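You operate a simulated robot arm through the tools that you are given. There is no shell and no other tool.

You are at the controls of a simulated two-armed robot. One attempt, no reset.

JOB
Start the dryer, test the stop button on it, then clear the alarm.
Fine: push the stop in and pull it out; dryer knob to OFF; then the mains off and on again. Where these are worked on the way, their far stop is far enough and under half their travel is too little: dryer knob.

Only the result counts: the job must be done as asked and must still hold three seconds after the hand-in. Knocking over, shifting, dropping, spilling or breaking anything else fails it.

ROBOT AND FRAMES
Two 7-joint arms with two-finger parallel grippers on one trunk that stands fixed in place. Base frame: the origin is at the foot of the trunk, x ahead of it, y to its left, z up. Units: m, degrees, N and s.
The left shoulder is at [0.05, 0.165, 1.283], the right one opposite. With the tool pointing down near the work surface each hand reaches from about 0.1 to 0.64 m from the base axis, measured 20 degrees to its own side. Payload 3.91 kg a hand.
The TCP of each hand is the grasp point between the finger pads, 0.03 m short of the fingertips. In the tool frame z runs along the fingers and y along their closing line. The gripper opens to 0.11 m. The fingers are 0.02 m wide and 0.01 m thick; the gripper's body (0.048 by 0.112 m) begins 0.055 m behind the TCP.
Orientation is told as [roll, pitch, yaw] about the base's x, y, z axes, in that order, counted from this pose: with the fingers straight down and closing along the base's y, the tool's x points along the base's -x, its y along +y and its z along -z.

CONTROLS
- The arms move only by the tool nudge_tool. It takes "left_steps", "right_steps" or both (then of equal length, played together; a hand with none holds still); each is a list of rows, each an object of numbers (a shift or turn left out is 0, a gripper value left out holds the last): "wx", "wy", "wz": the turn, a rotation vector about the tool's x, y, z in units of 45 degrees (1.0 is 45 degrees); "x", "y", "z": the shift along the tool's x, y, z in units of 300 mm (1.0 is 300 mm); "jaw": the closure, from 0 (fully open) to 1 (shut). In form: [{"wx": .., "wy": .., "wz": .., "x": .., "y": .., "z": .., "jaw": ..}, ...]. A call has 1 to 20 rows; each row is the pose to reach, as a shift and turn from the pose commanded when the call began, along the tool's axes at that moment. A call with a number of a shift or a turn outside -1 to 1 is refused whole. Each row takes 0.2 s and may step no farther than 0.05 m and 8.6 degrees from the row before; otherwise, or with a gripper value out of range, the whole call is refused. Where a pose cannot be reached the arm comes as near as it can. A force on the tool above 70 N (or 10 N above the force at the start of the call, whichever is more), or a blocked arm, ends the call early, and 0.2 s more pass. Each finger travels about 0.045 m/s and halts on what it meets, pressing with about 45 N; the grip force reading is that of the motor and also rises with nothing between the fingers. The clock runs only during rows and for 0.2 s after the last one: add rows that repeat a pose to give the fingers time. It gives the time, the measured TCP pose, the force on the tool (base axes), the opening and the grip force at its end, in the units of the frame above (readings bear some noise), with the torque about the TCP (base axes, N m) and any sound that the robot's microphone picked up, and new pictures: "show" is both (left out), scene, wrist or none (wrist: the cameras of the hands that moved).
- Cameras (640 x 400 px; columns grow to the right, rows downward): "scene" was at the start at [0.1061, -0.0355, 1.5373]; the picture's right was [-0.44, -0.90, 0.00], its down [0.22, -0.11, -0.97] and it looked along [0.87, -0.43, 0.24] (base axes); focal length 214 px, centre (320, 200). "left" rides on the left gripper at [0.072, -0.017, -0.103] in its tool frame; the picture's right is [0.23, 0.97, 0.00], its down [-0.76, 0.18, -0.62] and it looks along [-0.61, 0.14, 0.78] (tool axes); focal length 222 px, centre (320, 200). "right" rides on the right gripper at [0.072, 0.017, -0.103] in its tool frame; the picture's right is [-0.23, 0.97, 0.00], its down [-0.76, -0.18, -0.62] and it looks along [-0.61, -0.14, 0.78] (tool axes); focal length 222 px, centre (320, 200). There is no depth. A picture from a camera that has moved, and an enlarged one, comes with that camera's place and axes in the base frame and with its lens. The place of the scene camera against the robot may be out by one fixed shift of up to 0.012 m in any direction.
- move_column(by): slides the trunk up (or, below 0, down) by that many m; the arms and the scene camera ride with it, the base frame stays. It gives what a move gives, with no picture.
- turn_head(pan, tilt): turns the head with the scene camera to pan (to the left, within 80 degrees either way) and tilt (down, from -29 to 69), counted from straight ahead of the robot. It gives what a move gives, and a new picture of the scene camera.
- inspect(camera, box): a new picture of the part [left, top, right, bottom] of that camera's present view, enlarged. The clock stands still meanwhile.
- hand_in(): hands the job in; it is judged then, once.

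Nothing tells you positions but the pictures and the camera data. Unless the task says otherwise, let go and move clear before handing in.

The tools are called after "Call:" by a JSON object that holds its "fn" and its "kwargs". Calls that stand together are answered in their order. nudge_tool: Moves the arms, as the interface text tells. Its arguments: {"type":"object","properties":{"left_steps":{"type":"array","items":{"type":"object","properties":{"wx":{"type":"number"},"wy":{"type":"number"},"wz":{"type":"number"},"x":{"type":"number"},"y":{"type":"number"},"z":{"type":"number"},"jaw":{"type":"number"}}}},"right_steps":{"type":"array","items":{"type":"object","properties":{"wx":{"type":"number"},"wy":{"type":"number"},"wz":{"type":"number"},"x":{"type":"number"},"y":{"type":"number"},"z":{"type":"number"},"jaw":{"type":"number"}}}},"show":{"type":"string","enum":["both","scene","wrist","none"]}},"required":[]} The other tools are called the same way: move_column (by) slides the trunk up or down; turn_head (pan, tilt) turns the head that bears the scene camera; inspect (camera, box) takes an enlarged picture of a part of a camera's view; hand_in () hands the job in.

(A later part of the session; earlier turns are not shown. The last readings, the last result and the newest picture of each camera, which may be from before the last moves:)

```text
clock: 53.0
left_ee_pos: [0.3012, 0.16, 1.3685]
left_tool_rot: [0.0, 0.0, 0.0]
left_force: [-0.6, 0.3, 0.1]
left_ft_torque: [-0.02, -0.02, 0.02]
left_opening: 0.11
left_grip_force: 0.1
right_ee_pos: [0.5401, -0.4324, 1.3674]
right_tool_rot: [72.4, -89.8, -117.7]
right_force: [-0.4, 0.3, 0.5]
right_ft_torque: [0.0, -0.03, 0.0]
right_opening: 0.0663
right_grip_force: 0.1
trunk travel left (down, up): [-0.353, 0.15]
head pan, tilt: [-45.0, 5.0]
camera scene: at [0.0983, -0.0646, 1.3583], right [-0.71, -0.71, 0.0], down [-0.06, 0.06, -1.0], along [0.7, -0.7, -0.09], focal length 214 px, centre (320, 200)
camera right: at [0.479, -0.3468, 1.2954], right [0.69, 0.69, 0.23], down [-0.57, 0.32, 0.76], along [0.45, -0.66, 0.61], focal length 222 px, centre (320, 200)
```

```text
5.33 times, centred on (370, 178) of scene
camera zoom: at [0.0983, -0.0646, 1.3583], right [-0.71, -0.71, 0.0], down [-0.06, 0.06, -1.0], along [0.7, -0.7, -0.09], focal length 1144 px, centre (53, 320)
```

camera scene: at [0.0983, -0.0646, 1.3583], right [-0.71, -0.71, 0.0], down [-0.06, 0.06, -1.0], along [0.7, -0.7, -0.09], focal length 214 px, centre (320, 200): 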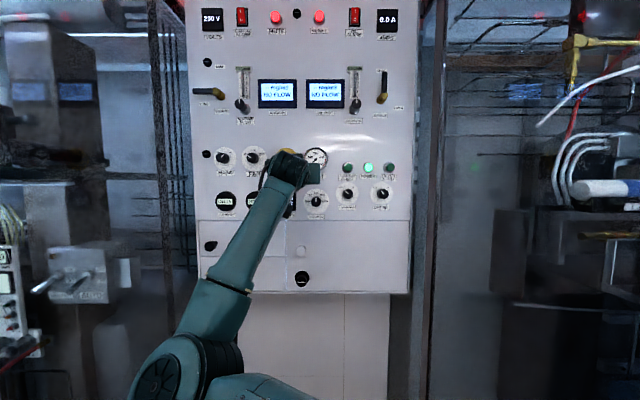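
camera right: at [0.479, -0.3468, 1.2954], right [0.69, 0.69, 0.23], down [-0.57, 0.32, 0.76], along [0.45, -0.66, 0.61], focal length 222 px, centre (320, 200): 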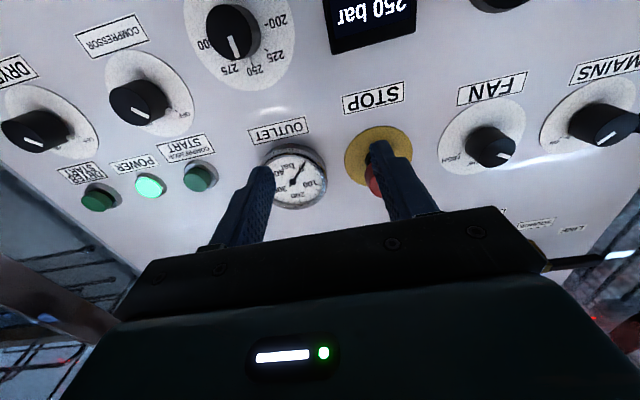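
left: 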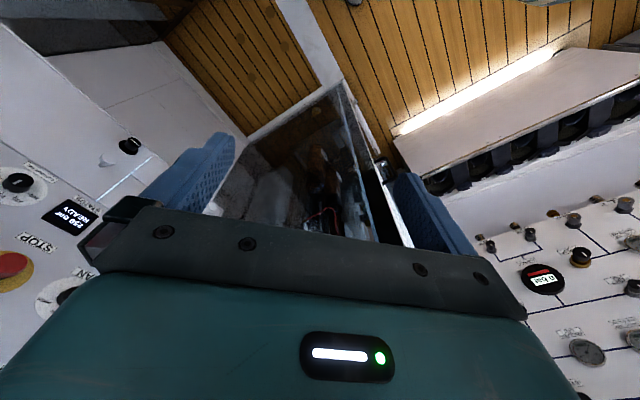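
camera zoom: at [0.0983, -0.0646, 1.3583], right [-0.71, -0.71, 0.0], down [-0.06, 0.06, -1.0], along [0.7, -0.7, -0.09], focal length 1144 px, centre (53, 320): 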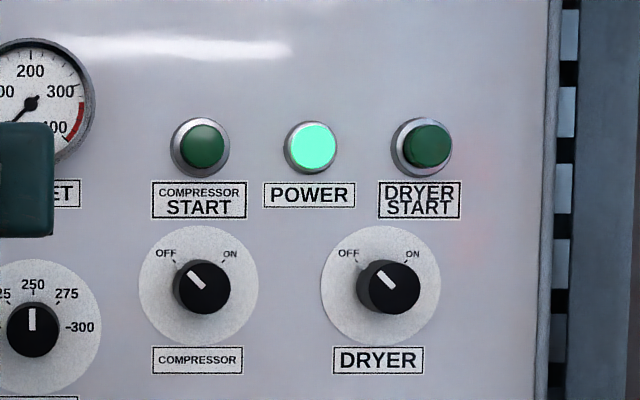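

The dryer knob shows OFF clearly in the scene view. I'll carry on to MAINS, twisting to +45°.

Call:
{"fn": "nudge_tool", "kwargs": {"right_steps": [{"wz": 0.11, "x": -0.021, "y": 0.092, "z": -0.03}, {"wz": 0.22, "x": -0.042, "y": 0.183, "z": -0.03}, {"wz": 0.33, "x": -0.064, "y": 0.275, "z": -0.03}, {"wz": 0.44, "x": -0.085, "y": 0.366, "z": -0.03}, {"wz": 0.55, "x": -0.107, "y": 0.458, "z": -0.03}, {"wz": 0.66, "x": -0.128, "y": 0.549, "z": -0.03}, {"wz": 0.77, "x": -0.15, "y": 0.64, "z": -0.03}, {"wz": 0.88, "x": -0.17, "y": 0.732, "z": -0.03}, {"wz": 1.0, "x": -0.192, "y": 0.823, "z": -0.03}, {"wz": 1.0, "x": -0.192, "y": 0.823, "z": -0.03}]}}

Call:
{"fn": "inspect", "kwargs": {"camera": "right", "box": [200, 60, 440, 220]}}

```text
clock: 54.5
left_ee_pos: [0.2967, 0.1624, 1.3682]
left_tool_rot: [0.1, -0.2, 0.0]
left_force: [-0.9, 0.7, 0.0]
left_ft_torque: [-0.03, 0.05, 0.03]
left_opening: 0.1099
left_grip_force: 0.0
right_ee_pos: [0.5856, -0.4789, 1.3928]
right_tool_rot: [90.4, -65.7, -134.8]
right_force: [-34.2, 16.5, -16.1]
right_ft_torque: [0.5, 0.34, -1.35]
right_opening: 0.0606
right_grip_force: 0.1
right hand out of reach, approached as far as the arm can: row 2, 3, 4, 5, 6, 7
trunk travel left (down, up): [-0.353, 0.15]
head pan, tilt: [-45.0, 5.0]
stopped in row 7 (right hand): the force on the tool passed its limit at 103 N (the readings are from after the stop); the commanded pose is now the measured one
camera scene: at [0.0935, -0.0626, 1.3587], right [-0.71, -0.71, 0.0], down [-0.06, 0.06, -1.0], along [0.7, -0.7, -0.08], focal length 214 px, centre (320, 200)
camera right: at [0.5433, -0.3751, 1.333], right [0.55, 0.57, 0.61], down [-0.78, 0.1, 0.62], along [0.29, -0.82, 0.5], focal length 222 px, centre (320, 200)
```

scene: 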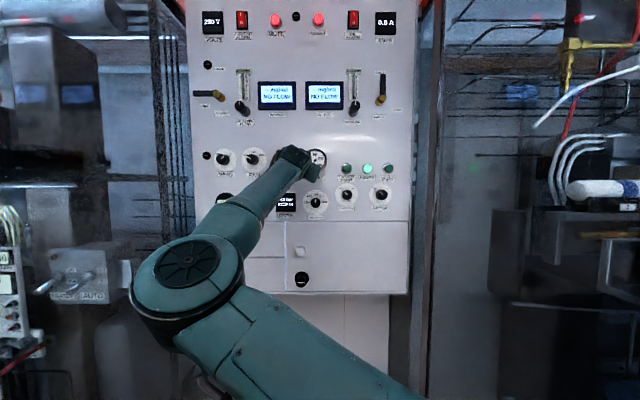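
right: 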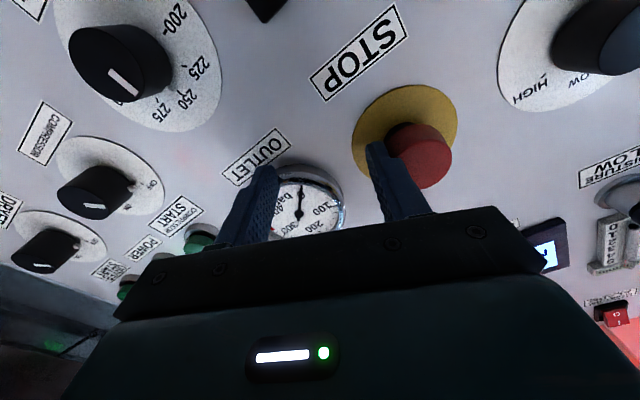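

```text
2.50 times, centred on (320, 140) of right
camera zoom: at [0.5433, -0.3751, 1.333], right [0.55, 0.57, 0.61], down [-0.78, 0.1, 0.62], along [0.29, -0.82, 0.5], focal length 555 px, centre (320, 350)
```

zoom: 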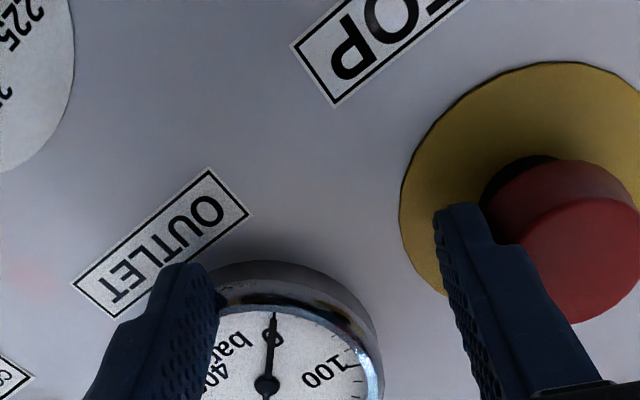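

The arm could not follow that twist while sweeping left. It drifted forward and touched the gauge and stop area before halting, so I'll back straight off and check for damage.

Call:
{"fn": "nudge_tool", "kwargs": {"right_steps": [{"z": -0.04}, {"z": -0.1}, {"z": -0.16}, {"z": -0.22}]}}

Call:
{"fn": "inspect", "kwargs": {"camera": "right", "box": [200, 60, 440, 220]}}

Call:
{"fn": "inspect", "kwargs": {"camera": "scene", "box": [210, 130, 370, 230]}}

```text
clock: 55.5
left_ee_pos: [0.3014, 0.1603, 1.3667]
left_tool_rot: [0.0, 0.1, 0.0]
left_force: [-0.3, -0.3, 0.3]
left_ft_torque: [-0.01, 0.0, 0.04]
left_opening: 0.1097
left_grip_force: 0.0
right_ee_pos: [0.5341, -0.4559, 1.3882]
right_tool_rot: [90.6, -66.0, -134.0]
right_force: [0.1, -0.3, -0.1]
right_ft_torque: [0.01, -0.04, -0.01]
right_opening: 0.066
right_grip_force: 0.1
right hand out of reach, approached as far as the arm can: row 1, 2, 3, 4
trunk travel left (down, up): [-0.353, 0.15]
head pan, tilt: [-45.0, 5.0]
camera scene: at [0.0979, -0.0646, 1.3584], right [-0.71, -0.71, 0.0], down [-0.06, 0.06, -1.0], along [0.7, -0.7, -0.09], focal length 214 px, centre (320, 200)
camera right: at [0.4893, -0.3522, 1.3279], right [0.55, 0.58, 0.6], down [-0.78, 0.09, 0.62], along [0.31, -0.81, 0.5], focal length 222 px, centre (320, 200)
```

scene: 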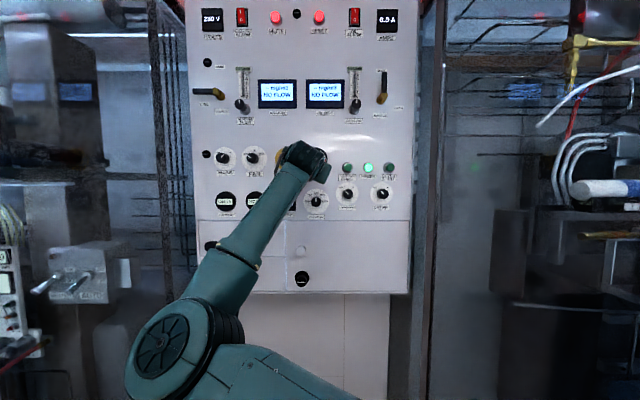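
right: 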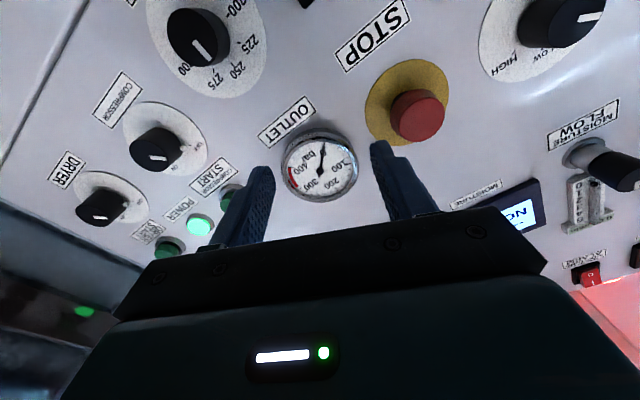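

```text
2.50 times, centred on (320, 140) of right
camera zoom: at [0.4893, -0.3522, 1.3279], right [0.55, 0.58, 0.6], down [-0.78, 0.09, 0.62], along [0.31, -0.81, 0.5], focal length 555 px, centre (320, 350)
```

zoom: 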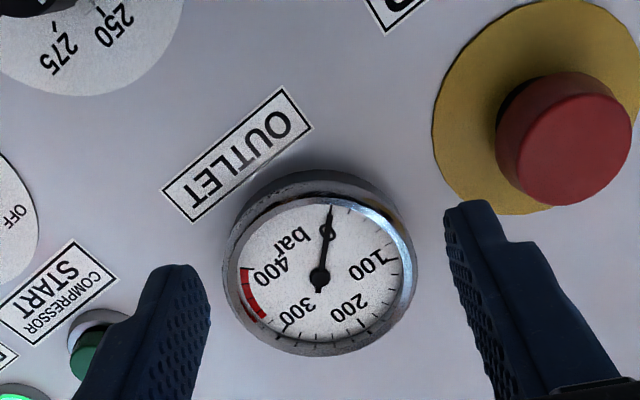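

```text
4.00 times, centred on (290, 180) of scene
camera zoom: at [0.0979, -0.0646, 1.3584], right [-0.71, -0.71, 0.0], down [-0.06, 0.06, -1.0], along [0.7, -0.7, -0.09], focal length 858 px, centre (440, 280)
```

zoom: 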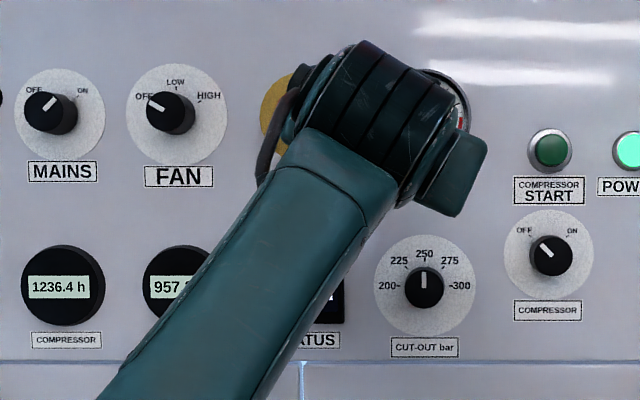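

Nothing looks disturbed: the stop is out and the other knobs haven't moved. I'll untwist here, then travel to MAINS at zero twist.

Call:
{"fn": "nudge_tool", "kwargs": {"right_steps": [{"wz": -0.15}, {"wz": -0.3}, {"wz": -0.45}, {"wz": -0.55}, {"wz": -0.55}], "show": "wrist"}}

```text
clock: 56.7
left_ee_pos: [0.303, 0.1588, 1.368]
left_tool_rot: [0.0, 0.0, 0.0]
left_force: [-0.4, 0.5, -0.2]
left_ft_torque: [0.01, 0.03, -0.02]
left_opening: 0.1102
left_grip_force: 0.0
right_ee_pos: [0.5356, -0.457, 1.3887]
right_tool_rot: [-95.5, -89.4, 51.4]
right_force: [0.6, 1.0, -0.4]
right_ft_torque: [-0.04, 0.02, -0.01]
right_opening: 0.066
right_grip_force: 0.0
trunk travel left (down, up): [-0.353, 0.15]
head pan, tilt: [-45.0, 5.0]
camera right: at [0.4717, -0.3739, 1.3158], right [0.68, 0.7, 0.22], down [-0.57, 0.31, 0.76], along [0.47, -0.64, 0.61], focal length 222 px, centre (320, 200)
```

right: 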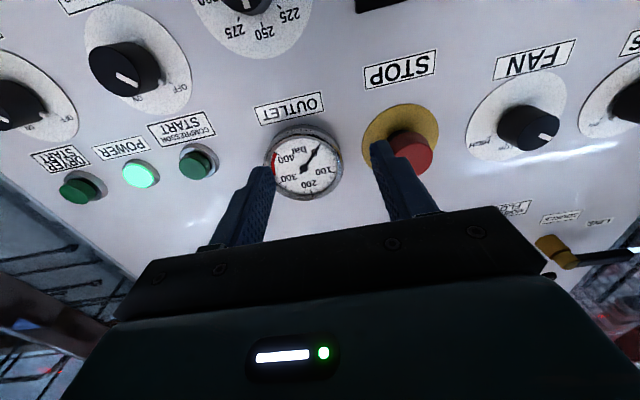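

Untwisted. I'll back off slightly and move left past STOP with clearance, letting the twist go slightly negative.

Call:
{"fn": "nudge_tool", "kwargs": {"right_steps": [{"wx": 0.027, "z": -0.05, "y": 0.0}, {"wx": 0.027, "z": -0.08, "y": 0.07, "x": -0.02, "wz": -0.05}, {"wx": 0.027, "z": -0.08, "y": 0.16, "x": -0.04, "wz": -0.1}, {"wx": 0.027, "z": -0.08, "y": 0.25, "x": -0.06, "wz": -0.15}, {"wx": 0.027, "z": -0.08, "y": 0.34, "x": -0.08, "wz": -0.2}, {"wx": 0.027, "z": -0.08, "y": 0.44, "x": -0.1, "wz": -0.25}]}}

```text
clock: 58.1
left_ee_pos: [0.302, 0.1597, 1.3678]
left_tool_rot: [0.0, 0.1, 0.0]
left_force: [0.9, -0.2, 0.3]
left_ft_torque: [0.03, -0.03, -0.01]
left_opening: 0.1102
left_grip_force: 0.1
right_ee_pos: [0.6102, -0.348, 1.417]
right_tool_rot: [-91.0, -78.2, 45.8]
right_force: [0.6, 0.4, 0.0]
right_ft_torque: [0.04, 0.01, -0.01]
right_opening: 0.0658
right_grip_force: 0.0
trunk travel left (down, up): [-0.353, 0.15]
head pan, tilt: [-45.0, 5.0]
camera scene: at [0.0982, -0.0645, 1.3583], right [-0.71, -0.71, 0.0], down [-0.06, 0.06, -1.0], along [0.7, -0.7, -0.09], focal length 214 px, centre (320, 200)
camera right: at [0.5379, -0.273, 1.3427], right [0.71, 0.7, 0.02], down [-0.45, 0.43, 0.78], along [0.54, -0.56, 0.63], focal length 222 px, centre (320, 200)
```

scene: 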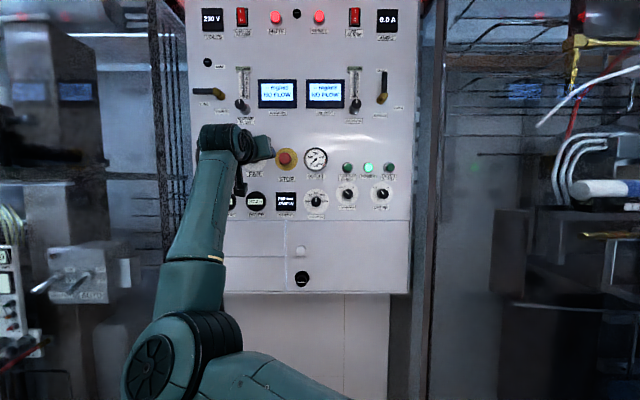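
right: 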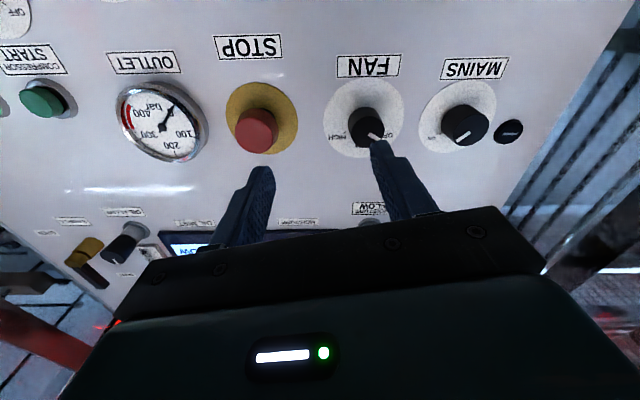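

I'm past STOP with no trouble. Next I'll go on to MAINS.

Call:
{"fn": "nudge_tool", "kwargs": {"right_steps": [{"wz": -0.06, "x": -0.027, "y": 0.11}, {"wz": -0.12, "x": -0.054, "y": 0.22}, {"wz": -0.18, "x": -0.081, "y": 0.33}, {"wz": -0.25, "x": -0.108, "y": 0.438}, {"wz": -0.25, "x": -0.108, "y": 0.438}]}}

Call:
{"fn": "inspect", "kwargs": {"camera": "right", "box": [200, 60, 440, 220]}}

```text
clock: 59.3
left_ee_pos: [0.3011, 0.1599, 1.3688]
left_tool_rot: [0.0, 0.0, 0.0]
left_force: [-0.1, -0.8, -0.5]
left_ft_torque: [0.0, -0.02, 0.03]
left_opening: 0.11
left_grip_force: 0.0
right_ee_pos: [0.6479, -0.3034, 1.362]
right_tool_rot: [-90.7, -66.9, 45.5]
right_force: [-0.2, -0.4, 0.6]
right_ft_torque: [0.0, 0.04, -0.01]
right_opening: 0.0658
right_grip_force: 0.0
right hand out of reach, approached as far as the arm can: row 1, 2, 3, 4, 5
trunk travel left (down, up): [-0.353, 0.15]
head pan, tilt: [-45.0, 5.0]
camera scene: at [0.0972, -0.0649, 1.3585], right [-0.71, -0.71, 0.0], down [-0.06, 0.06, -1.0], along [0.7, -0.7, -0.09], focal length 214 px, centre (320, 200)
camera right: at [0.5658, -0.2395, 1.2882], right [0.7, 0.69, -0.17], down [-0.35, 0.54, 0.77], along [0.63, -0.48, 0.62], focal length 222 px, centre (320, 200)
```

scene: 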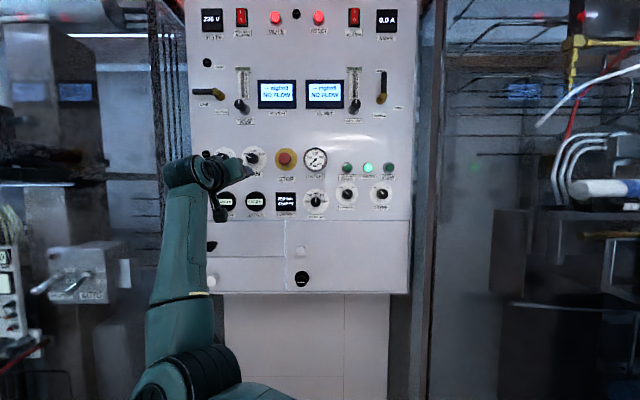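
right: 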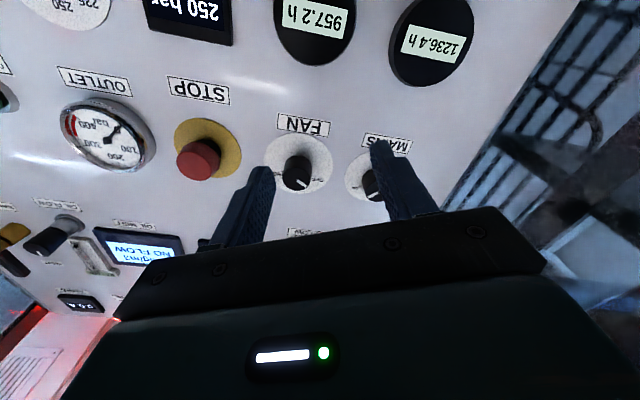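

```text
2.50 times, centred on (320, 140) of right
camera zoom: at [0.5658, -0.2395, 1.2882], right [0.7, 0.69, -0.17], down [-0.35, 0.54, 0.77], along [0.63, -0.48, 0.62], focal length 555 px, centre (320, 350)
```

zoom: 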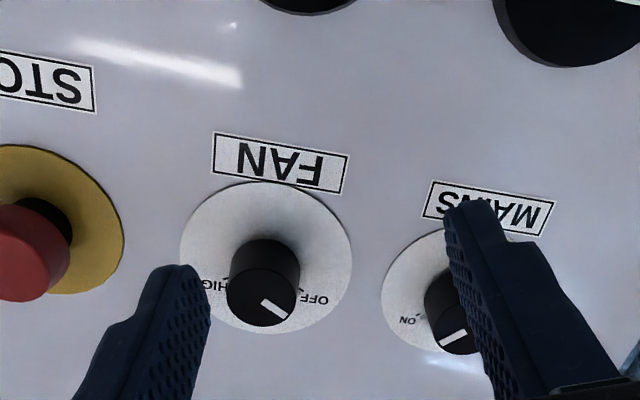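

The arm hit a joint limit just short of MAINS and sank below it. I'll back off a little and raise the trunk 0.1 m so the arm reaches MAINS from a better posture.

Call:
{"fn": "nudge_tool", "kwargs": {"right_steps": [{"z": -0.05, "wz": 0.1}, {"z": -0.08, "wz": 0.2}, {"z": -0.08, "wz": 0.3}, {"z": -0.08, "wz": 0.4}, {"z": -0.08, "wz": 0.5}], "show": "none"}}

Call:
{"fn": "move_column", "kwargs": {"by": 0.1}}

Call:
{"fn": "turn_head", "kwargs": {"pan": -35, "tilt": 25}}

```text
clock: 60.5
left_ee_pos: [0.3017, 0.1588, 1.3674]
left_tool_rot: [0.1, 0.0, 0.1]
left_force: [0.0, -0.5, 0.5]
left_ft_torque: [0.02, -0.01, -0.01]
left_opening: 0.1096
left_grip_force: 0.0
right_ee_pos: [0.6233, -0.3813, 1.3376]
right_tool_rot: [-91.0, -81.8, 45.8]
right_force: [0.6, -0.5, -0.2]
right_ft_torque: [0.01, -0.02, -0.01]
right_opening: 0.0662
right_grip_force: 0.1
right hand out of reach, approached as far as the arm can: row 1, 2, 3, 4, 5
trunk travel left (down, up): [-0.353, 0.15]
head pan, tilt: [-45.0, 5.0]
```

```text
clock: 61.8
left_ee_pos: [0.3031, 0.16, 1.4678]
left_tool_rot: [0.0, 0.1, -0.1]
left_force: [-0.1, -0.6, -0.7]
left_ft_torque: [0.02, 0.05, 0.01]
left_opening: 0.11
left_grip_force: 0.1
right_ee_pos: [0.6245, -0.3783, 1.4382]
right_tool_rot: [-91.4, -81.7, 46.0]
right_force: [0.0, -0.2, -0.5]
right_ft_torque: [0.01, 0.0, -0.03]
right_opening: 0.0661
right_grip_force: 0.0
trunk travel left (down, up): [-0.453, 0.05]
head pan, tilt: [-45.0, 5.0]
```

```text
clock: 62.6
left_ee_pos: [0.3016, 0.1601, 1.4688]
left_tool_rot: [0.0, 0.1, 0.0]
left_force: [-0.2, -0.4, -0.3]
left_ft_torque: [0.0, -0.01, 0.0]
left_opening: 0.11
left_grip_force: 0.0
right_ee_pos: [0.6228, -0.3783, 1.4383]
right_tool_rot: [-91.5, -81.7, 46.2]
right_force: [-0.2, -0.7, 0.7]
right_ft_torque: [0.01, 0.01, -0.02]
right_opening: 0.0657
right_grip_force: 0.0
trunk travel left (down, up): [-0.453, 0.05]
head pan, tilt: [-35.0, 25.0]
camera scene: at [0.1085, -0.0527, 1.426], right [-0.57, -0.82, 0.0], down [-0.35, 0.24, -0.91], along [0.74, -0.52, -0.42], focal length 214 px, centre (320, 200)
```

scene: 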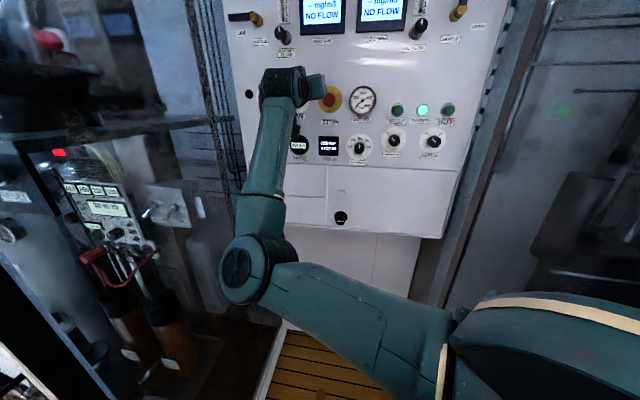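

Going by the pattern so far, the limit is on positive twist and it moves lower as I go left; negative twist should be free. I'll retract, then turn the hand to about -53°.

Call:
{"fn": "nudge_tool", "kwargs": {"right_steps": [{"wz": -0.1, "z": -0.05}, {"wz": -0.25, "z": -0.1}, {"wz": -0.4, "z": -0.12}, {"wz": -0.55, "z": -0.12}, {"wz": -0.7, "z": -0.12}, {"wz": -0.85, "z": -0.12}, {"wz": -1.0, "z": -0.12}]}}

```text
clock: 64.2
left_ee_pos: [0.3016, 0.1593, 1.4672]
left_tool_rot: [0.1, 0.2, 0.0]
left_force: [-0.7, 0.1, -0.5]
left_ft_torque: [0.01, -0.03, 0.0]
left_opening: 0.1097
left_grip_force: 0.1
right_ee_pos: [0.5991, -0.3528, 1.4384]
right_tool_rot: [-90.3, -36.5, 44.9]
right_force: [1.0, -0.5, 0.2]
right_ft_torque: [-0.01, -0.01, 0.0]
right_opening: 0.0661
right_grip_force: 0.1
trunk travel left (down, up): [-0.453, 0.05]
head pan, tilt: [-35.0, 25.0]
camera scene: at [0.1086, -0.0526, 1.4259], right [-0.57, -0.82, 0.0], down [-0.35, 0.24, -0.91], along [0.74, -0.52, -0.42], focal length 214 px, centre (320, 200)
camera right: at [0.4909, -0.3128, 1.3811], right [0.54, 0.54, -0.65], down [-0.08, 0.8, 0.59], along [0.84, -0.27, 0.48], focal length 222 px, centre (320, 200)
```

scene: 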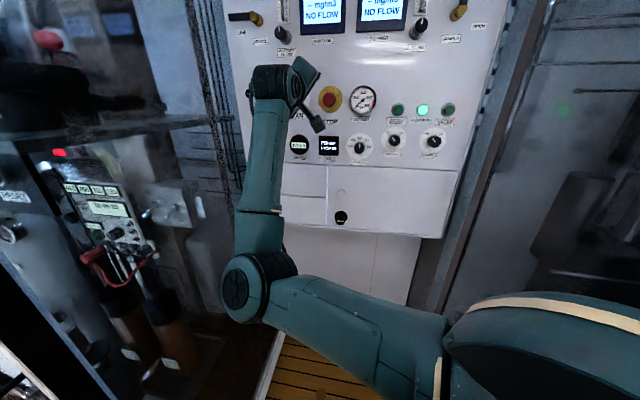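
right: 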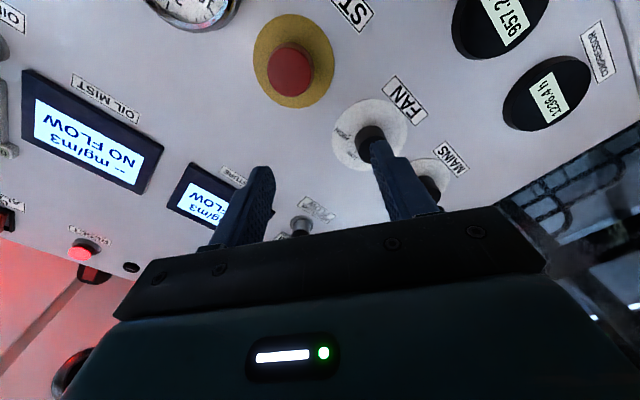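

That worked with no reach problem. I'll move left to MAINS at this twist.

Call:
{"fn": "nudge_tool", "kwargs": {"right_steps": [{"wz": -0.03, "x": -0.072, "y": 0.067}, {"wz": -0.06, "x": -0.144, "y": 0.134}, {"wz": -0.1, "x": -0.216, "y": 0.2}, {"wz": -0.1, "x": -0.288, "y": 0.267}, {"wz": -0.1, "x": -0.359, "y": 0.334}, {"wz": -0.1, "x": -0.359, "y": 0.334}]}}

Call:
{"fn": "inspect", "kwargs": {"camera": "right", "box": [200, 60, 440, 220]}}

```text
clock: 65.6
left_ee_pos: [0.3008, 0.1595, 1.4678]
left_tool_rot: [0.1, 0.1, 0.0]
left_force: [0.0, -1.0, 0.4]
left_ft_torque: [0.02, 0.01, 0.03]
left_opening: 0.1098
left_grip_force: 0.0
right_ee_pos: [0.6989, -0.2479, 1.4223]
right_tool_rot: [-90.2, -32.2, 44.9]
right_force: [-0.2, 0.1, -0.6]
right_ft_torque: [-0.04, -0.01, 0.07]
right_opening: 0.066
right_grip_force: 0.0
trunk travel left (down, up): [-0.453, 0.05]
head pan, tilt: [-35.0, 25.0]
camera scene: at [0.1084, -0.0528, 1.4259], right [-0.57, -0.82, 0.0], down [-0.35, 0.24, -0.91], along [0.74, -0.52, -0.42], focal length 214 px, centre (320, 200)
camera right: at [0.5888, -0.2108, 1.3698], right [0.51, 0.5, -0.7], down [-0.05, 0.83, 0.55], along [0.86, -0.25, 0.45], focal length 222 px, centre (320, 200)
```

scene: 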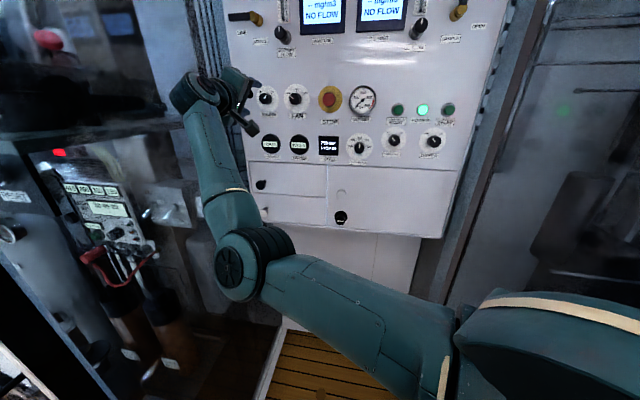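
right: 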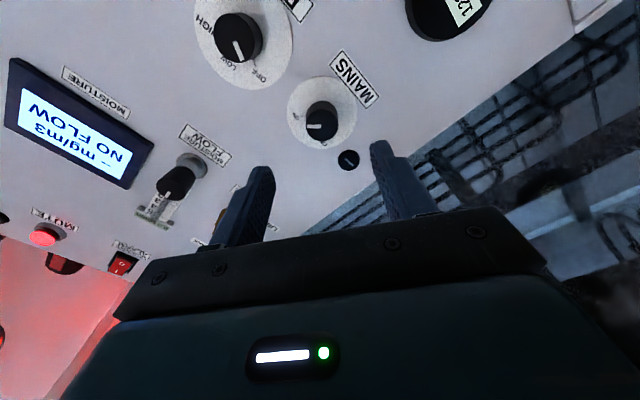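

```text
2.50 times, centred on (320, 140) of right
camera zoom: at [0.5888, -0.2108, 1.3698], right [0.51, 0.5, -0.7], down [-0.05, 0.83, 0.55], along [0.86, -0.25, 0.45], focal length 555 px, centre (320, 350)
```

zoom: 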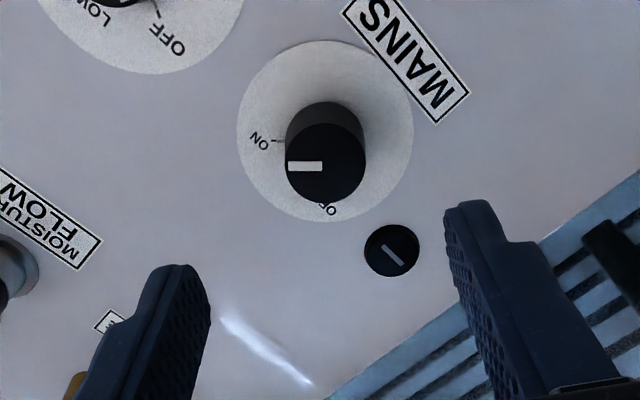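

The hand is centred on MAINS to within 2 mm, and the small screw cap beside it is clear of the fingers. I'll advance and grip.

Call:
{"fn": "nudge_tool", "kwargs": {"right_steps": [{"y": 0.004, "z": 0.08}, {"y": 0.005, "z": 0.16}, {"y": 0.005, "z": 0.22}, {"y": 0.005, "z": 0.27}, {"y": 0.005, "z": 0.305}, {"y": 0.005, "z": 0.305, "jaw": 1}, {"y": 0.005, "z": 0.305, "jaw": 1}, {"y": 0.005, "z": 0.305, "jaw": 1}, {"y": 0.005, "z": 0.305, "jaw": 1}], "show": "wrist"}}

```text
clock: 67.6
left_ee_pos: [0.3018, 0.1598, 1.469]
left_tool_rot: [0.0, 0.0, 0.0]
left_force: [0.1, 0.1, 0.1]
left_ft_torque: [0.01, 0.01, -0.02]
left_opening: 0.1099
left_grip_force: 0.1
right_ee_pos: [0.7547, -0.311, 1.418]
right_tool_rot: [-90.3, -32.1, 45.0]
right_force: [3.9, 0.0, 4.2]
right_ft_torque: [-0.01, 0.13, -0.42]
right_opening: 0.0299
right_grip_force: 44.9
right hand out of reach, approached as far as the arm can: row 4, 5, 6, 7, 8, 9
trunk travel left (down, up): [-0.453, 0.05]
head pan, tilt: [-35.0, 25.0]
camera right: at [0.6453, -0.2743, 1.3652], right [0.51, 0.5, -0.7], down [-0.05, 0.83, 0.55], along [0.86, -0.24, 0.45], focal length 222 px, centre (320, 200)
```

right: 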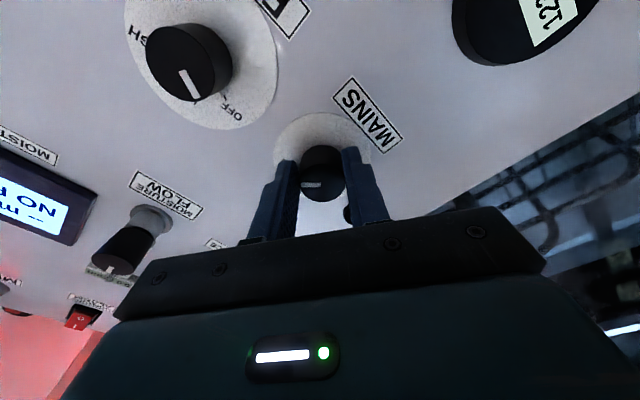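

I've got the grip, but the arm again sits about 6 mm off at the twist limit. Turning toward OFF (negative twist) should free it, so I'll do the first 45° with the centring correction included.

Call:
{"fn": "nudge_tool", "kwargs": {"right_steps": [{"wz": -0.08, "x": -0.005, "z": 0.005}, {"wz": -0.2, "x": -0.012, "z": 0.01}, {"wz": -0.36, "x": -0.018, "z": 0.015}, {"wz": -0.52, "x": -0.02, "z": 0.02}, {"wz": -0.68, "x": -0.02, "z": 0.02}, {"wz": -0.84, "x": -0.02, "z": 0.02}, {"wz": -1.0, "x": -0.02, "z": 0.02}], "show": "wrist"}}

```text
clock: 69.2
left_ee_pos: [0.2974, 0.1617, 1.4681]
left_tool_rot: [-0.1, -0.1, 0.0]
left_force: [0.1, 0.3, 0.4]
left_ft_torque: [-0.02, 0.02, 0.0]
left_opening: 0.11
left_grip_force: 0.1
right_ee_pos: [0.759, -0.3116, 1.4227]
right_tool_rot: [-90.2, 12.9, 44.4]
right_force: [-36.1, 16.4, -24.1]
right_ft_torque: [0.67, 0.84, -0.03]
right_opening: 0.03
right_grip_force: 44.7
trunk travel left (down, up): [-0.453, 0.05]
head pan, tilt: [-35.0, 25.0]
camera right: at [0.6319, -0.2896, 1.4227], right [0.0, 0.0, -1.0], down [0.12, 0.99, 0.0], along [0.99, -0.12, 0.0], focal length 222 px, centre (320, 200)
```

right: 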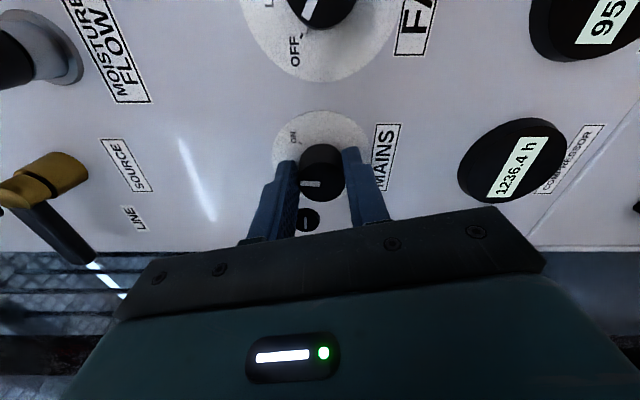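

The twist limit is gone and the knob is following. I'll ease the side load slightly and turn the second 45° to OFF.

Call:
{"fn": "nudge_tool", "kwargs": {"right_steps": [{"x": 0.004, "y": 0.008, "z": -0.01}, {"wz": -0.16, "x": 0.004, "y": 0.01, "z": -0.013}, {"wz": -0.32, "x": 0.004, "y": 0.01, "z": -0.013}, {"wz": -0.48, "x": 0.004, "y": 0.01, "z": -0.013}, {"wz": -0.64, "x": 0.004, "y": 0.01, "z": -0.013}, {"wz": -0.8, "x": 0.004, "y": 0.01, "z": -0.013}, {"wz": -0.96, "x": 0.004, "y": 0.01, "z": -0.013}, {"wz": -1.0, "x": 0.004, "y": 0.01, "z": -0.013}], "show": "both"}}

```text
clock: 71.0
left_ee_pos: [0.3019, 0.1622, 1.4686]
left_tool_rot: [0.1, 0.2, 0.0]
left_force: [-0.9, -0.4, 1.5]
left_ft_torque: [0.01, 0.04, 0.02]
left_opening: 0.1102
left_grip_force: 0.1
right_ee_pos: [0.7583, -0.311, 1.4251]
right_tool_rot: [-92.0, 57.8, 43.5]
right_force: [23.9, -2.6, 33.3]
right_ft_torque: [-0.76, -0.94, 0.08]
right_opening: 0.0299
right_grip_force: 45.2
trunk travel left (down, up): [-0.453, 0.05]
head pan, tilt: [-35.0, 25.0]
camera scene: at [0.1089, -0.0512, 1.4261], right [-0.57, -0.82, 0.0], down [-0.35, 0.24, -0.91], along [0.74, -0.52, -0.42], focal length 214 px, centre (320, 200)
camera right: at [0.6474, -0.2737, 1.4759], right [-0.49, -0.51, -0.71], down [-0.04, 0.83, -0.56], along [0.87, -0.24, -0.42], focal length 222 px, centre (320, 200)
```

scene: 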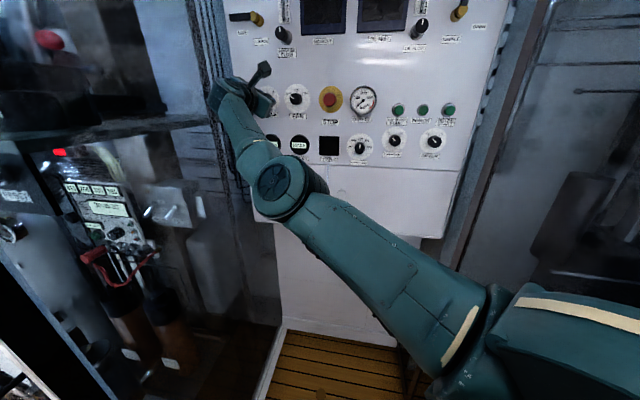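
right: 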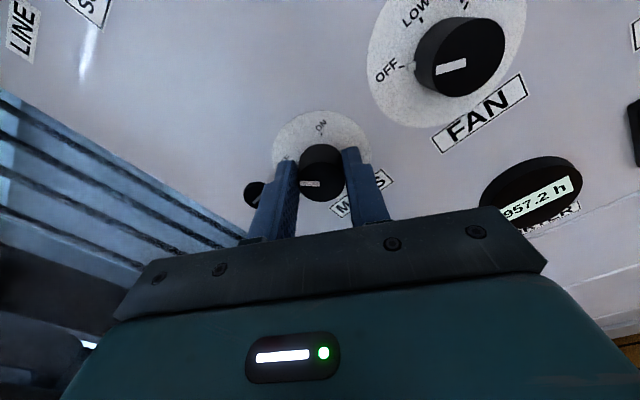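

The displays and POWER lamp are dark, so MAINS is OFF. Now I'll turn it back toward ON by 45°, re-centring slightly.

Call:
{"fn": "nudge_tool", "kwargs": {"right_steps": [{"x": 0.003, "y": -0.006, "z": 0.004}, {"x": 0.003, "y": -0.006, "z": 0.004}, {"wz": 0.17, "x": 0.003, "y": -0.006, "z": 0.004}, {"wz": 0.34, "x": 0.003, "y": -0.006, "z": 0.004}, {"wz": 0.5, "x": 0.003, "y": -0.006, "z": 0.004}, {"wz": 0.67, "x": 0.003, "y": -0.006, "z": 0.004}, {"wz": 0.83, "x": 0.003, "y": -0.006, "z": 0.004}, {"wz": 1.0, "x": 0.003, "y": -0.006, "z": 0.004}], "show": "both"}}

```text
clock: 72.8
left_ee_pos: [0.2996, 0.1607, 1.4682]
left_tool_rot: [0.0, 0.0, 0.1]
left_force: [0.8, 0.5, 1.0]
left_ft_torque: [-0.03, 0.01, -0.01]
left_opening: 0.1099
left_grip_force: 0.1
right_ee_pos: [0.7583, -0.3116, 1.4224]
right_tool_rot: [-90.3, 12.6, 44.7]
right_force: [1.0, -0.1, 14.0]
right_ft_torque: [-0.41, -0.5, -1.18]
right_opening: 0.0299
right_grip_force: 44.8
trunk travel left (down, up): [-0.453, 0.05]
head pan, tilt: [-35.0, 25.0]
camera scene: at [0.1069, -0.0517, 1.4261], right [-0.57, -0.82, 0.0], down [-0.34, 0.24, -0.91], along [0.74, -0.52, -0.42], focal length 214 px, centre (320, 200)
camera right: at [0.6318, -0.2899, 1.4215], right [0.01, 0.0, -1.0], down [0.12, 0.99, 0.0], along [0.99, -0.12, 0.01], focal length 222 px, centre (320, 200)
```

scene: 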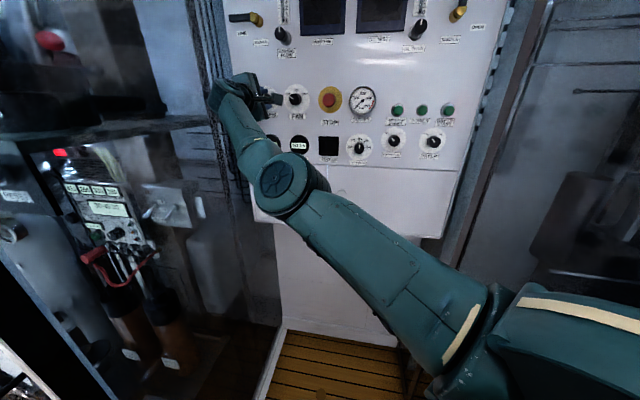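
right: 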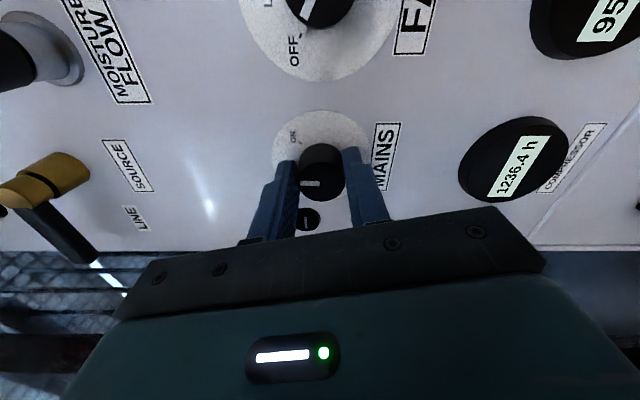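

Halfway back, with low forces. I'll continue toward ON in a smaller piece and watch for the reach limit.

Call:
{"fn": "nudge_tool", "kwargs": {"right_steps": [{"wz": 0.15}, {"wz": 0.3}, {"wz": 0.45}, {"wz": 0.6}], "show": "both"}}

```text
clock: 73.8
left_ee_pos: [0.3006, 0.1605, 1.4684]
left_tool_rot: [0.0, -0.1, 0.1]
left_force: [0.0, 0.3, 0.1]
left_ft_torque: [-0.01, 0.01, -0.01]
left_opening: 0.1099
left_grip_force: 0.1
right_ee_pos: [0.7588, -0.3119, 1.4207]
right_tool_rot: [-90.1, -14.4, 44.8]
right_force: [-12.9, 3.3, 0.2]
right_ft_torque: [-0.05, -0.07, -0.93]
right_opening: 0.0301
right_grip_force: 45.2
trunk travel left (down, up): [-0.453, 0.05]
head pan, tilt: [-35.0, 25.0]
camera scene: at [0.106, -0.0519, 1.426], right [-0.57, -0.82, 0.0], down [-0.34, 0.24, -0.91], along [0.74, -0.52, -0.42], focal length 214 px, centre (320, 200)
camera right: at [0.6378, -0.2839, 1.3864], right [0.33, 0.32, -0.89], down [0.05, 0.93, 0.36], along [0.94, -0.17, 0.29], focal length 222 px, centre (320, 200)
```

scene: 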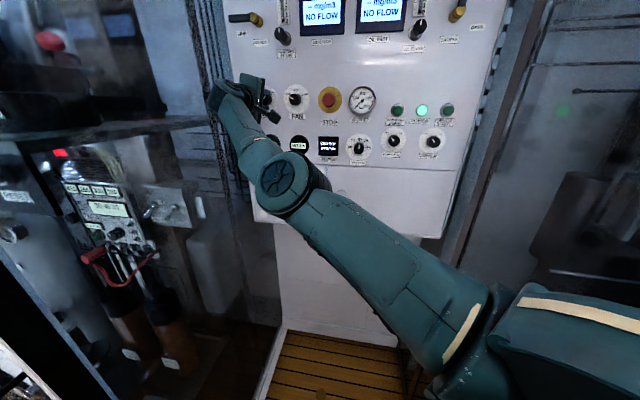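
right: 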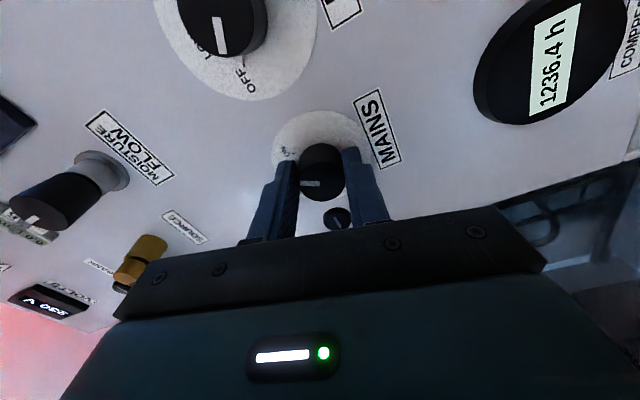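

Power is back on. I'll finish the last 18° to the ON mark.

Call:
{"fn": "nudge_tool", "kwargs": {"right_steps": [{"wz": 0.13}, {"wz": 0.27}, {"wz": 0.4}, {"wz": 0.4}], "show": "both"}}

Call:
{"fn": "inspect", "kwargs": {"camera": "scene", "box": [280, 70, 460, 180]}}

```text
clock: 74.8
left_ee_pos: [0.3012, 0.1601, 1.4678]
left_tool_rot: [0.0, 0.0, 0.0]
left_force: [0.0, 0.3, -0.4]
left_ft_torque: [0.03, -0.01, 0.02]
left_opening: 0.1102
left_grip_force: 0.0
right_ee_pos: [0.7576, -0.3105, 1.4205]
right_tool_rot: [-90.1, -29.2, 45.1]
right_force: [-11.3, 7.7, -7.9]
right_ft_torque: [0.17, 0.2, -0.05]
right_opening: 0.03
right_grip_force: 44.6
right hand out of reach, approached as far as the arm can: row 3, 4
trunk travel left (down, up): [-0.453, 0.05]
head pan, tilt: [-35.0, 25.0]
camera scene: at [0.1072, -0.0513, 1.426], right [-0.57, -0.82, 0.0], down [-0.35, 0.24, -0.91], along [0.74, -0.52, -0.42], focal length 214 px, centre (320, 200)
camera right: at [0.6459, -0.2766, 1.3696], right [0.48, 0.47, -0.74], down [-0.03, 0.85, 0.53], along [0.88, -0.23, 0.42], focal length 222 px, centre (320, 200)
```

scene: 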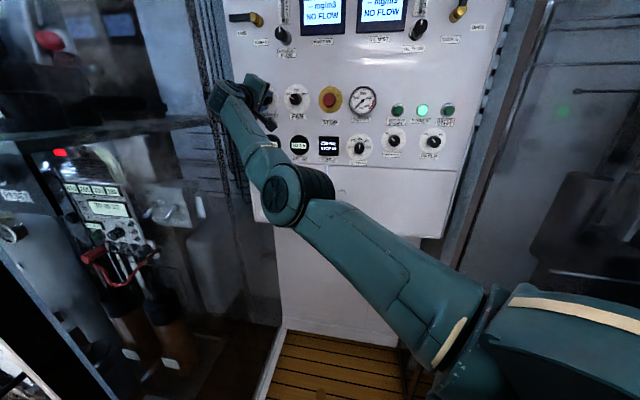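
right: 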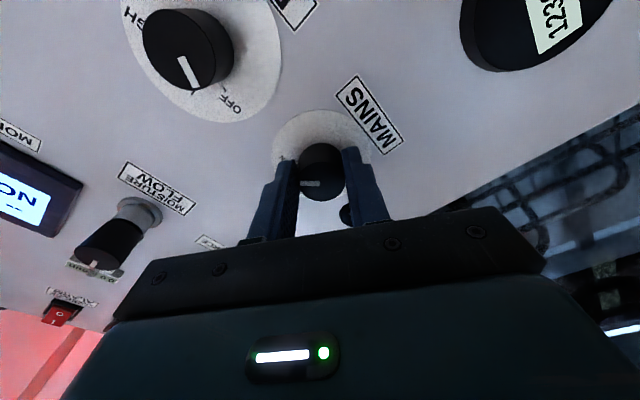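

```text
3.56 times, centred on (370, 125) of scene
camera zoom: at [0.1072, -0.0513, 1.426], right [-0.57, -0.82, 0.0], down [-0.35, 0.24, -0.91], along [0.74, -0.52, -0.42], focal length 763 px, centre (142, 467)
```

zoom: 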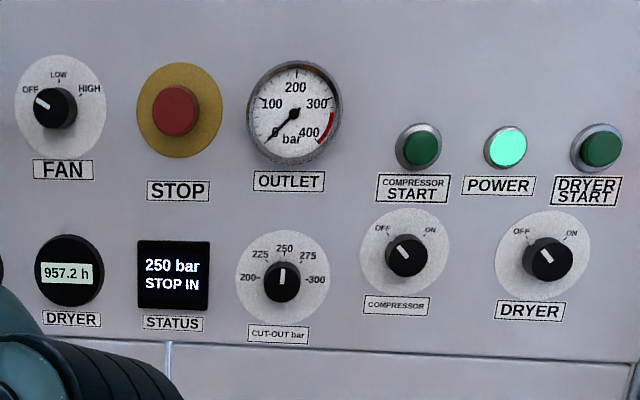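

POWER is on, but STATUS now reads "STOP IN", so the bump while sweeping past pushed STOP in again. I'll release MAINS, go back and pull STOP out, then repeat the mains cycle.

Call:
{"fn": "nudge_tool", "kwargs": {"right_steps": [{"jaw": 0.4}, {"jaw": 0.4}, {"jaw": 0.4}, {"z": -0.07, "wz": -0.05, "jaw": 0.4}, {"z": -0.14, "wz": -0.1, "jaw": 0.4}, {"z": -0.21, "wz": -0.1, "jaw": 0.4}, {"z": -0.28, "wz": -0.1, "jaw": 0.4}], "show": "both"}}

Call:
{"fn": "inspect", "kwargs": {"camera": "right", "box": [200, 60, 440, 220]}}

```text
clock: 76.4
left_ee_pos: [0.3011, 0.1584, 1.4682]
left_tool_rot: [0.0, 0.1, 0.1]
left_force: [0.8, 0.1, 0.4]
left_ft_torque: [0.01, 0.01, 0.0]
left_opening: 0.1102
left_grip_force: 0.1
right_ee_pos: [0.7006, -0.2515, 1.4203]
right_tool_rot: [-90.2, -24.6, 44.9]
right_force: [-0.1, 0.4, 0.2]
right_ft_torque: [-0.03, -0.01, 0.0]
right_opening: 0.0661
right_grip_force: 0.1
trunk travel left (down, up): [-0.453, 0.05]
head pan, tilt: [-35.0, 25.0]
camera scene: at [0.1085, -0.0528, 1.4259], right [-0.57, -0.82, 0.0], down [-0.35, 0.24, -0.91], along [0.74, -0.52, -0.42], focal length 214 px, centre (320, 200)
camera right: at [0.5856, -0.2187, 1.3732], right [0.44, 0.43, -0.79], down [0.0, 0.88, 0.48], along [0.9, -0.21, 0.39], focal length 222 px, centre (320, 200)
```

scene: 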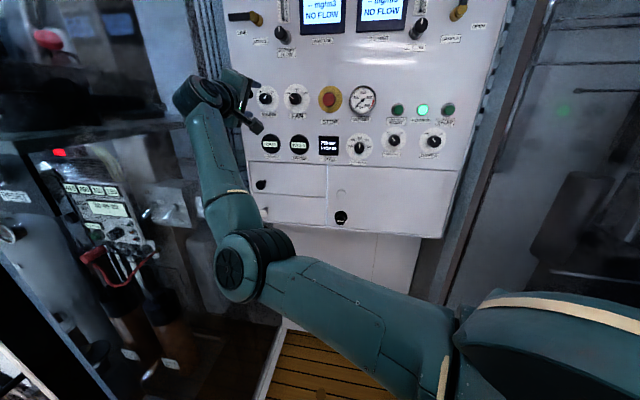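
right: 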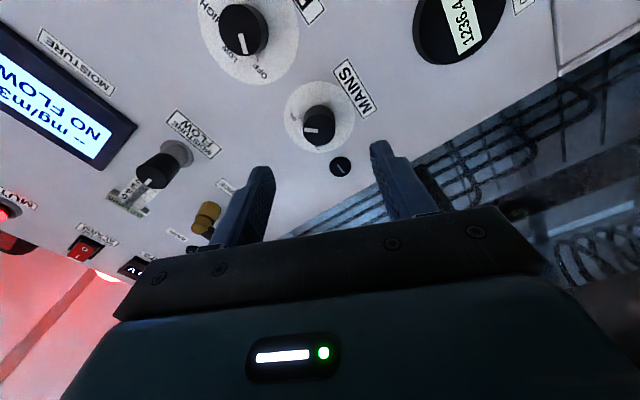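

```text
2.50 times, centred on (320, 140) of right
camera zoom: at [0.5856, -0.2187, 1.3732], right [0.44, 0.43, -0.79], down [0.0, 0.88, 0.48], along [0.9, -0.21, 0.39], focal length 555 px, centre (320, 350)
```

zoom: 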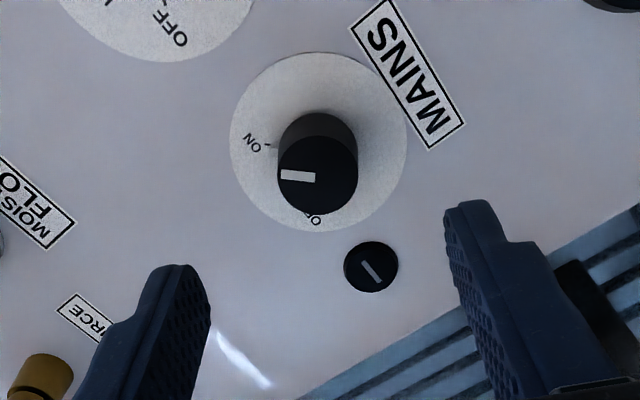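

MAINS points to ON. I'll move right to STOP, staying well clear of the panel.

Call:
{"fn": "nudge_tool", "kwargs": {"right_steps": [{"x": 0.09, "y": -0.045}, {"x": 0.19, "y": -0.09}, {"x": 0.28, "y": -0.135}, {"x": 0.37, "y": -0.18}, {"x": 0.47, "y": -0.226}, {"x": 0.559, "y": -0.271}, {"x": 0.559, "y": -0.271}], "show": "both"}}

Call:
{"fn": "inspect", "kwargs": {"camera": "right", "box": [200, 60, 440, 220]}}

```text
clock: 78.0
left_ee_pos: [0.3027, 0.1597, 1.4678]
left_tool_rot: [0.0, 0.1, 0.0]
left_force: [0.8, -0.2, 0.4]
left_ft_torque: [0.04, 0.01, -0.03]
left_opening: 0.1098
left_grip_force: 0.0
right_ee_pos: [0.5691, -0.383, 1.421]
right_tool_rot: [-90.3, -24.7, 45.0]
right_force: [-0.2, 0.7, -0.5]
right_ft_torque: [0.03, 0.02, 0.02]
right_opening: 0.0664
right_grip_force: 0.1
trunk travel left (down, up): [-0.453, 0.05]
head pan, tilt: [-35.0, 25.0]
camera scene: at [0.1087, -0.0525, 1.4259], right [-0.57, -0.82, 0.0], down [-0.35, 0.24, -0.91], along [0.74, -0.52, -0.42], focal length 214 px, centre (320, 200)
camera right: at [0.4532, -0.3513, 1.3761], right [0.44, 0.43, -0.79], down [0.0, 0.88, 0.48], along [0.9, -0.2, 0.38], focal length 222 px, centre (320, 200)
```

scene: 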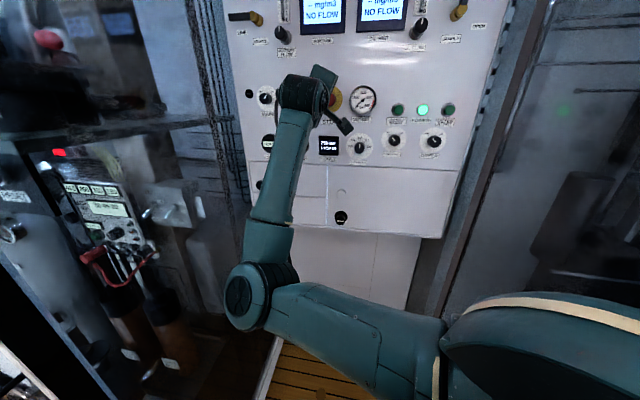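
right: 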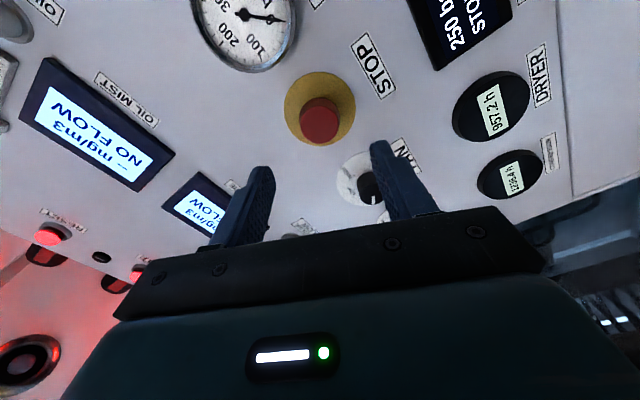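

```text
2.50 times, centred on (320, 140) of right
camera zoom: at [0.4532, -0.3513, 1.3761], right [0.44, 0.43, -0.79], down [0.0, 0.88, 0.48], along [0.9, -0.2, 0.38], focal length 555 px, centre (320, 350)
```

zoom: 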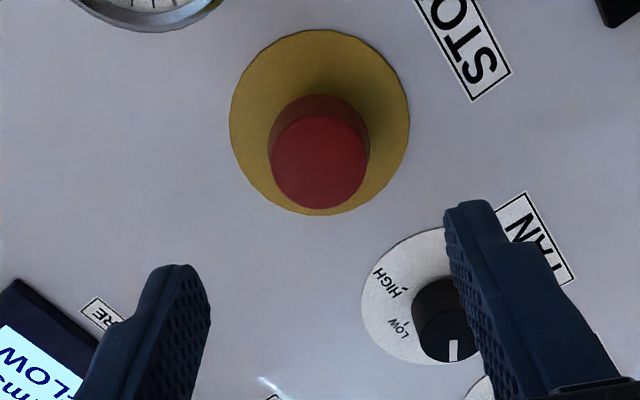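

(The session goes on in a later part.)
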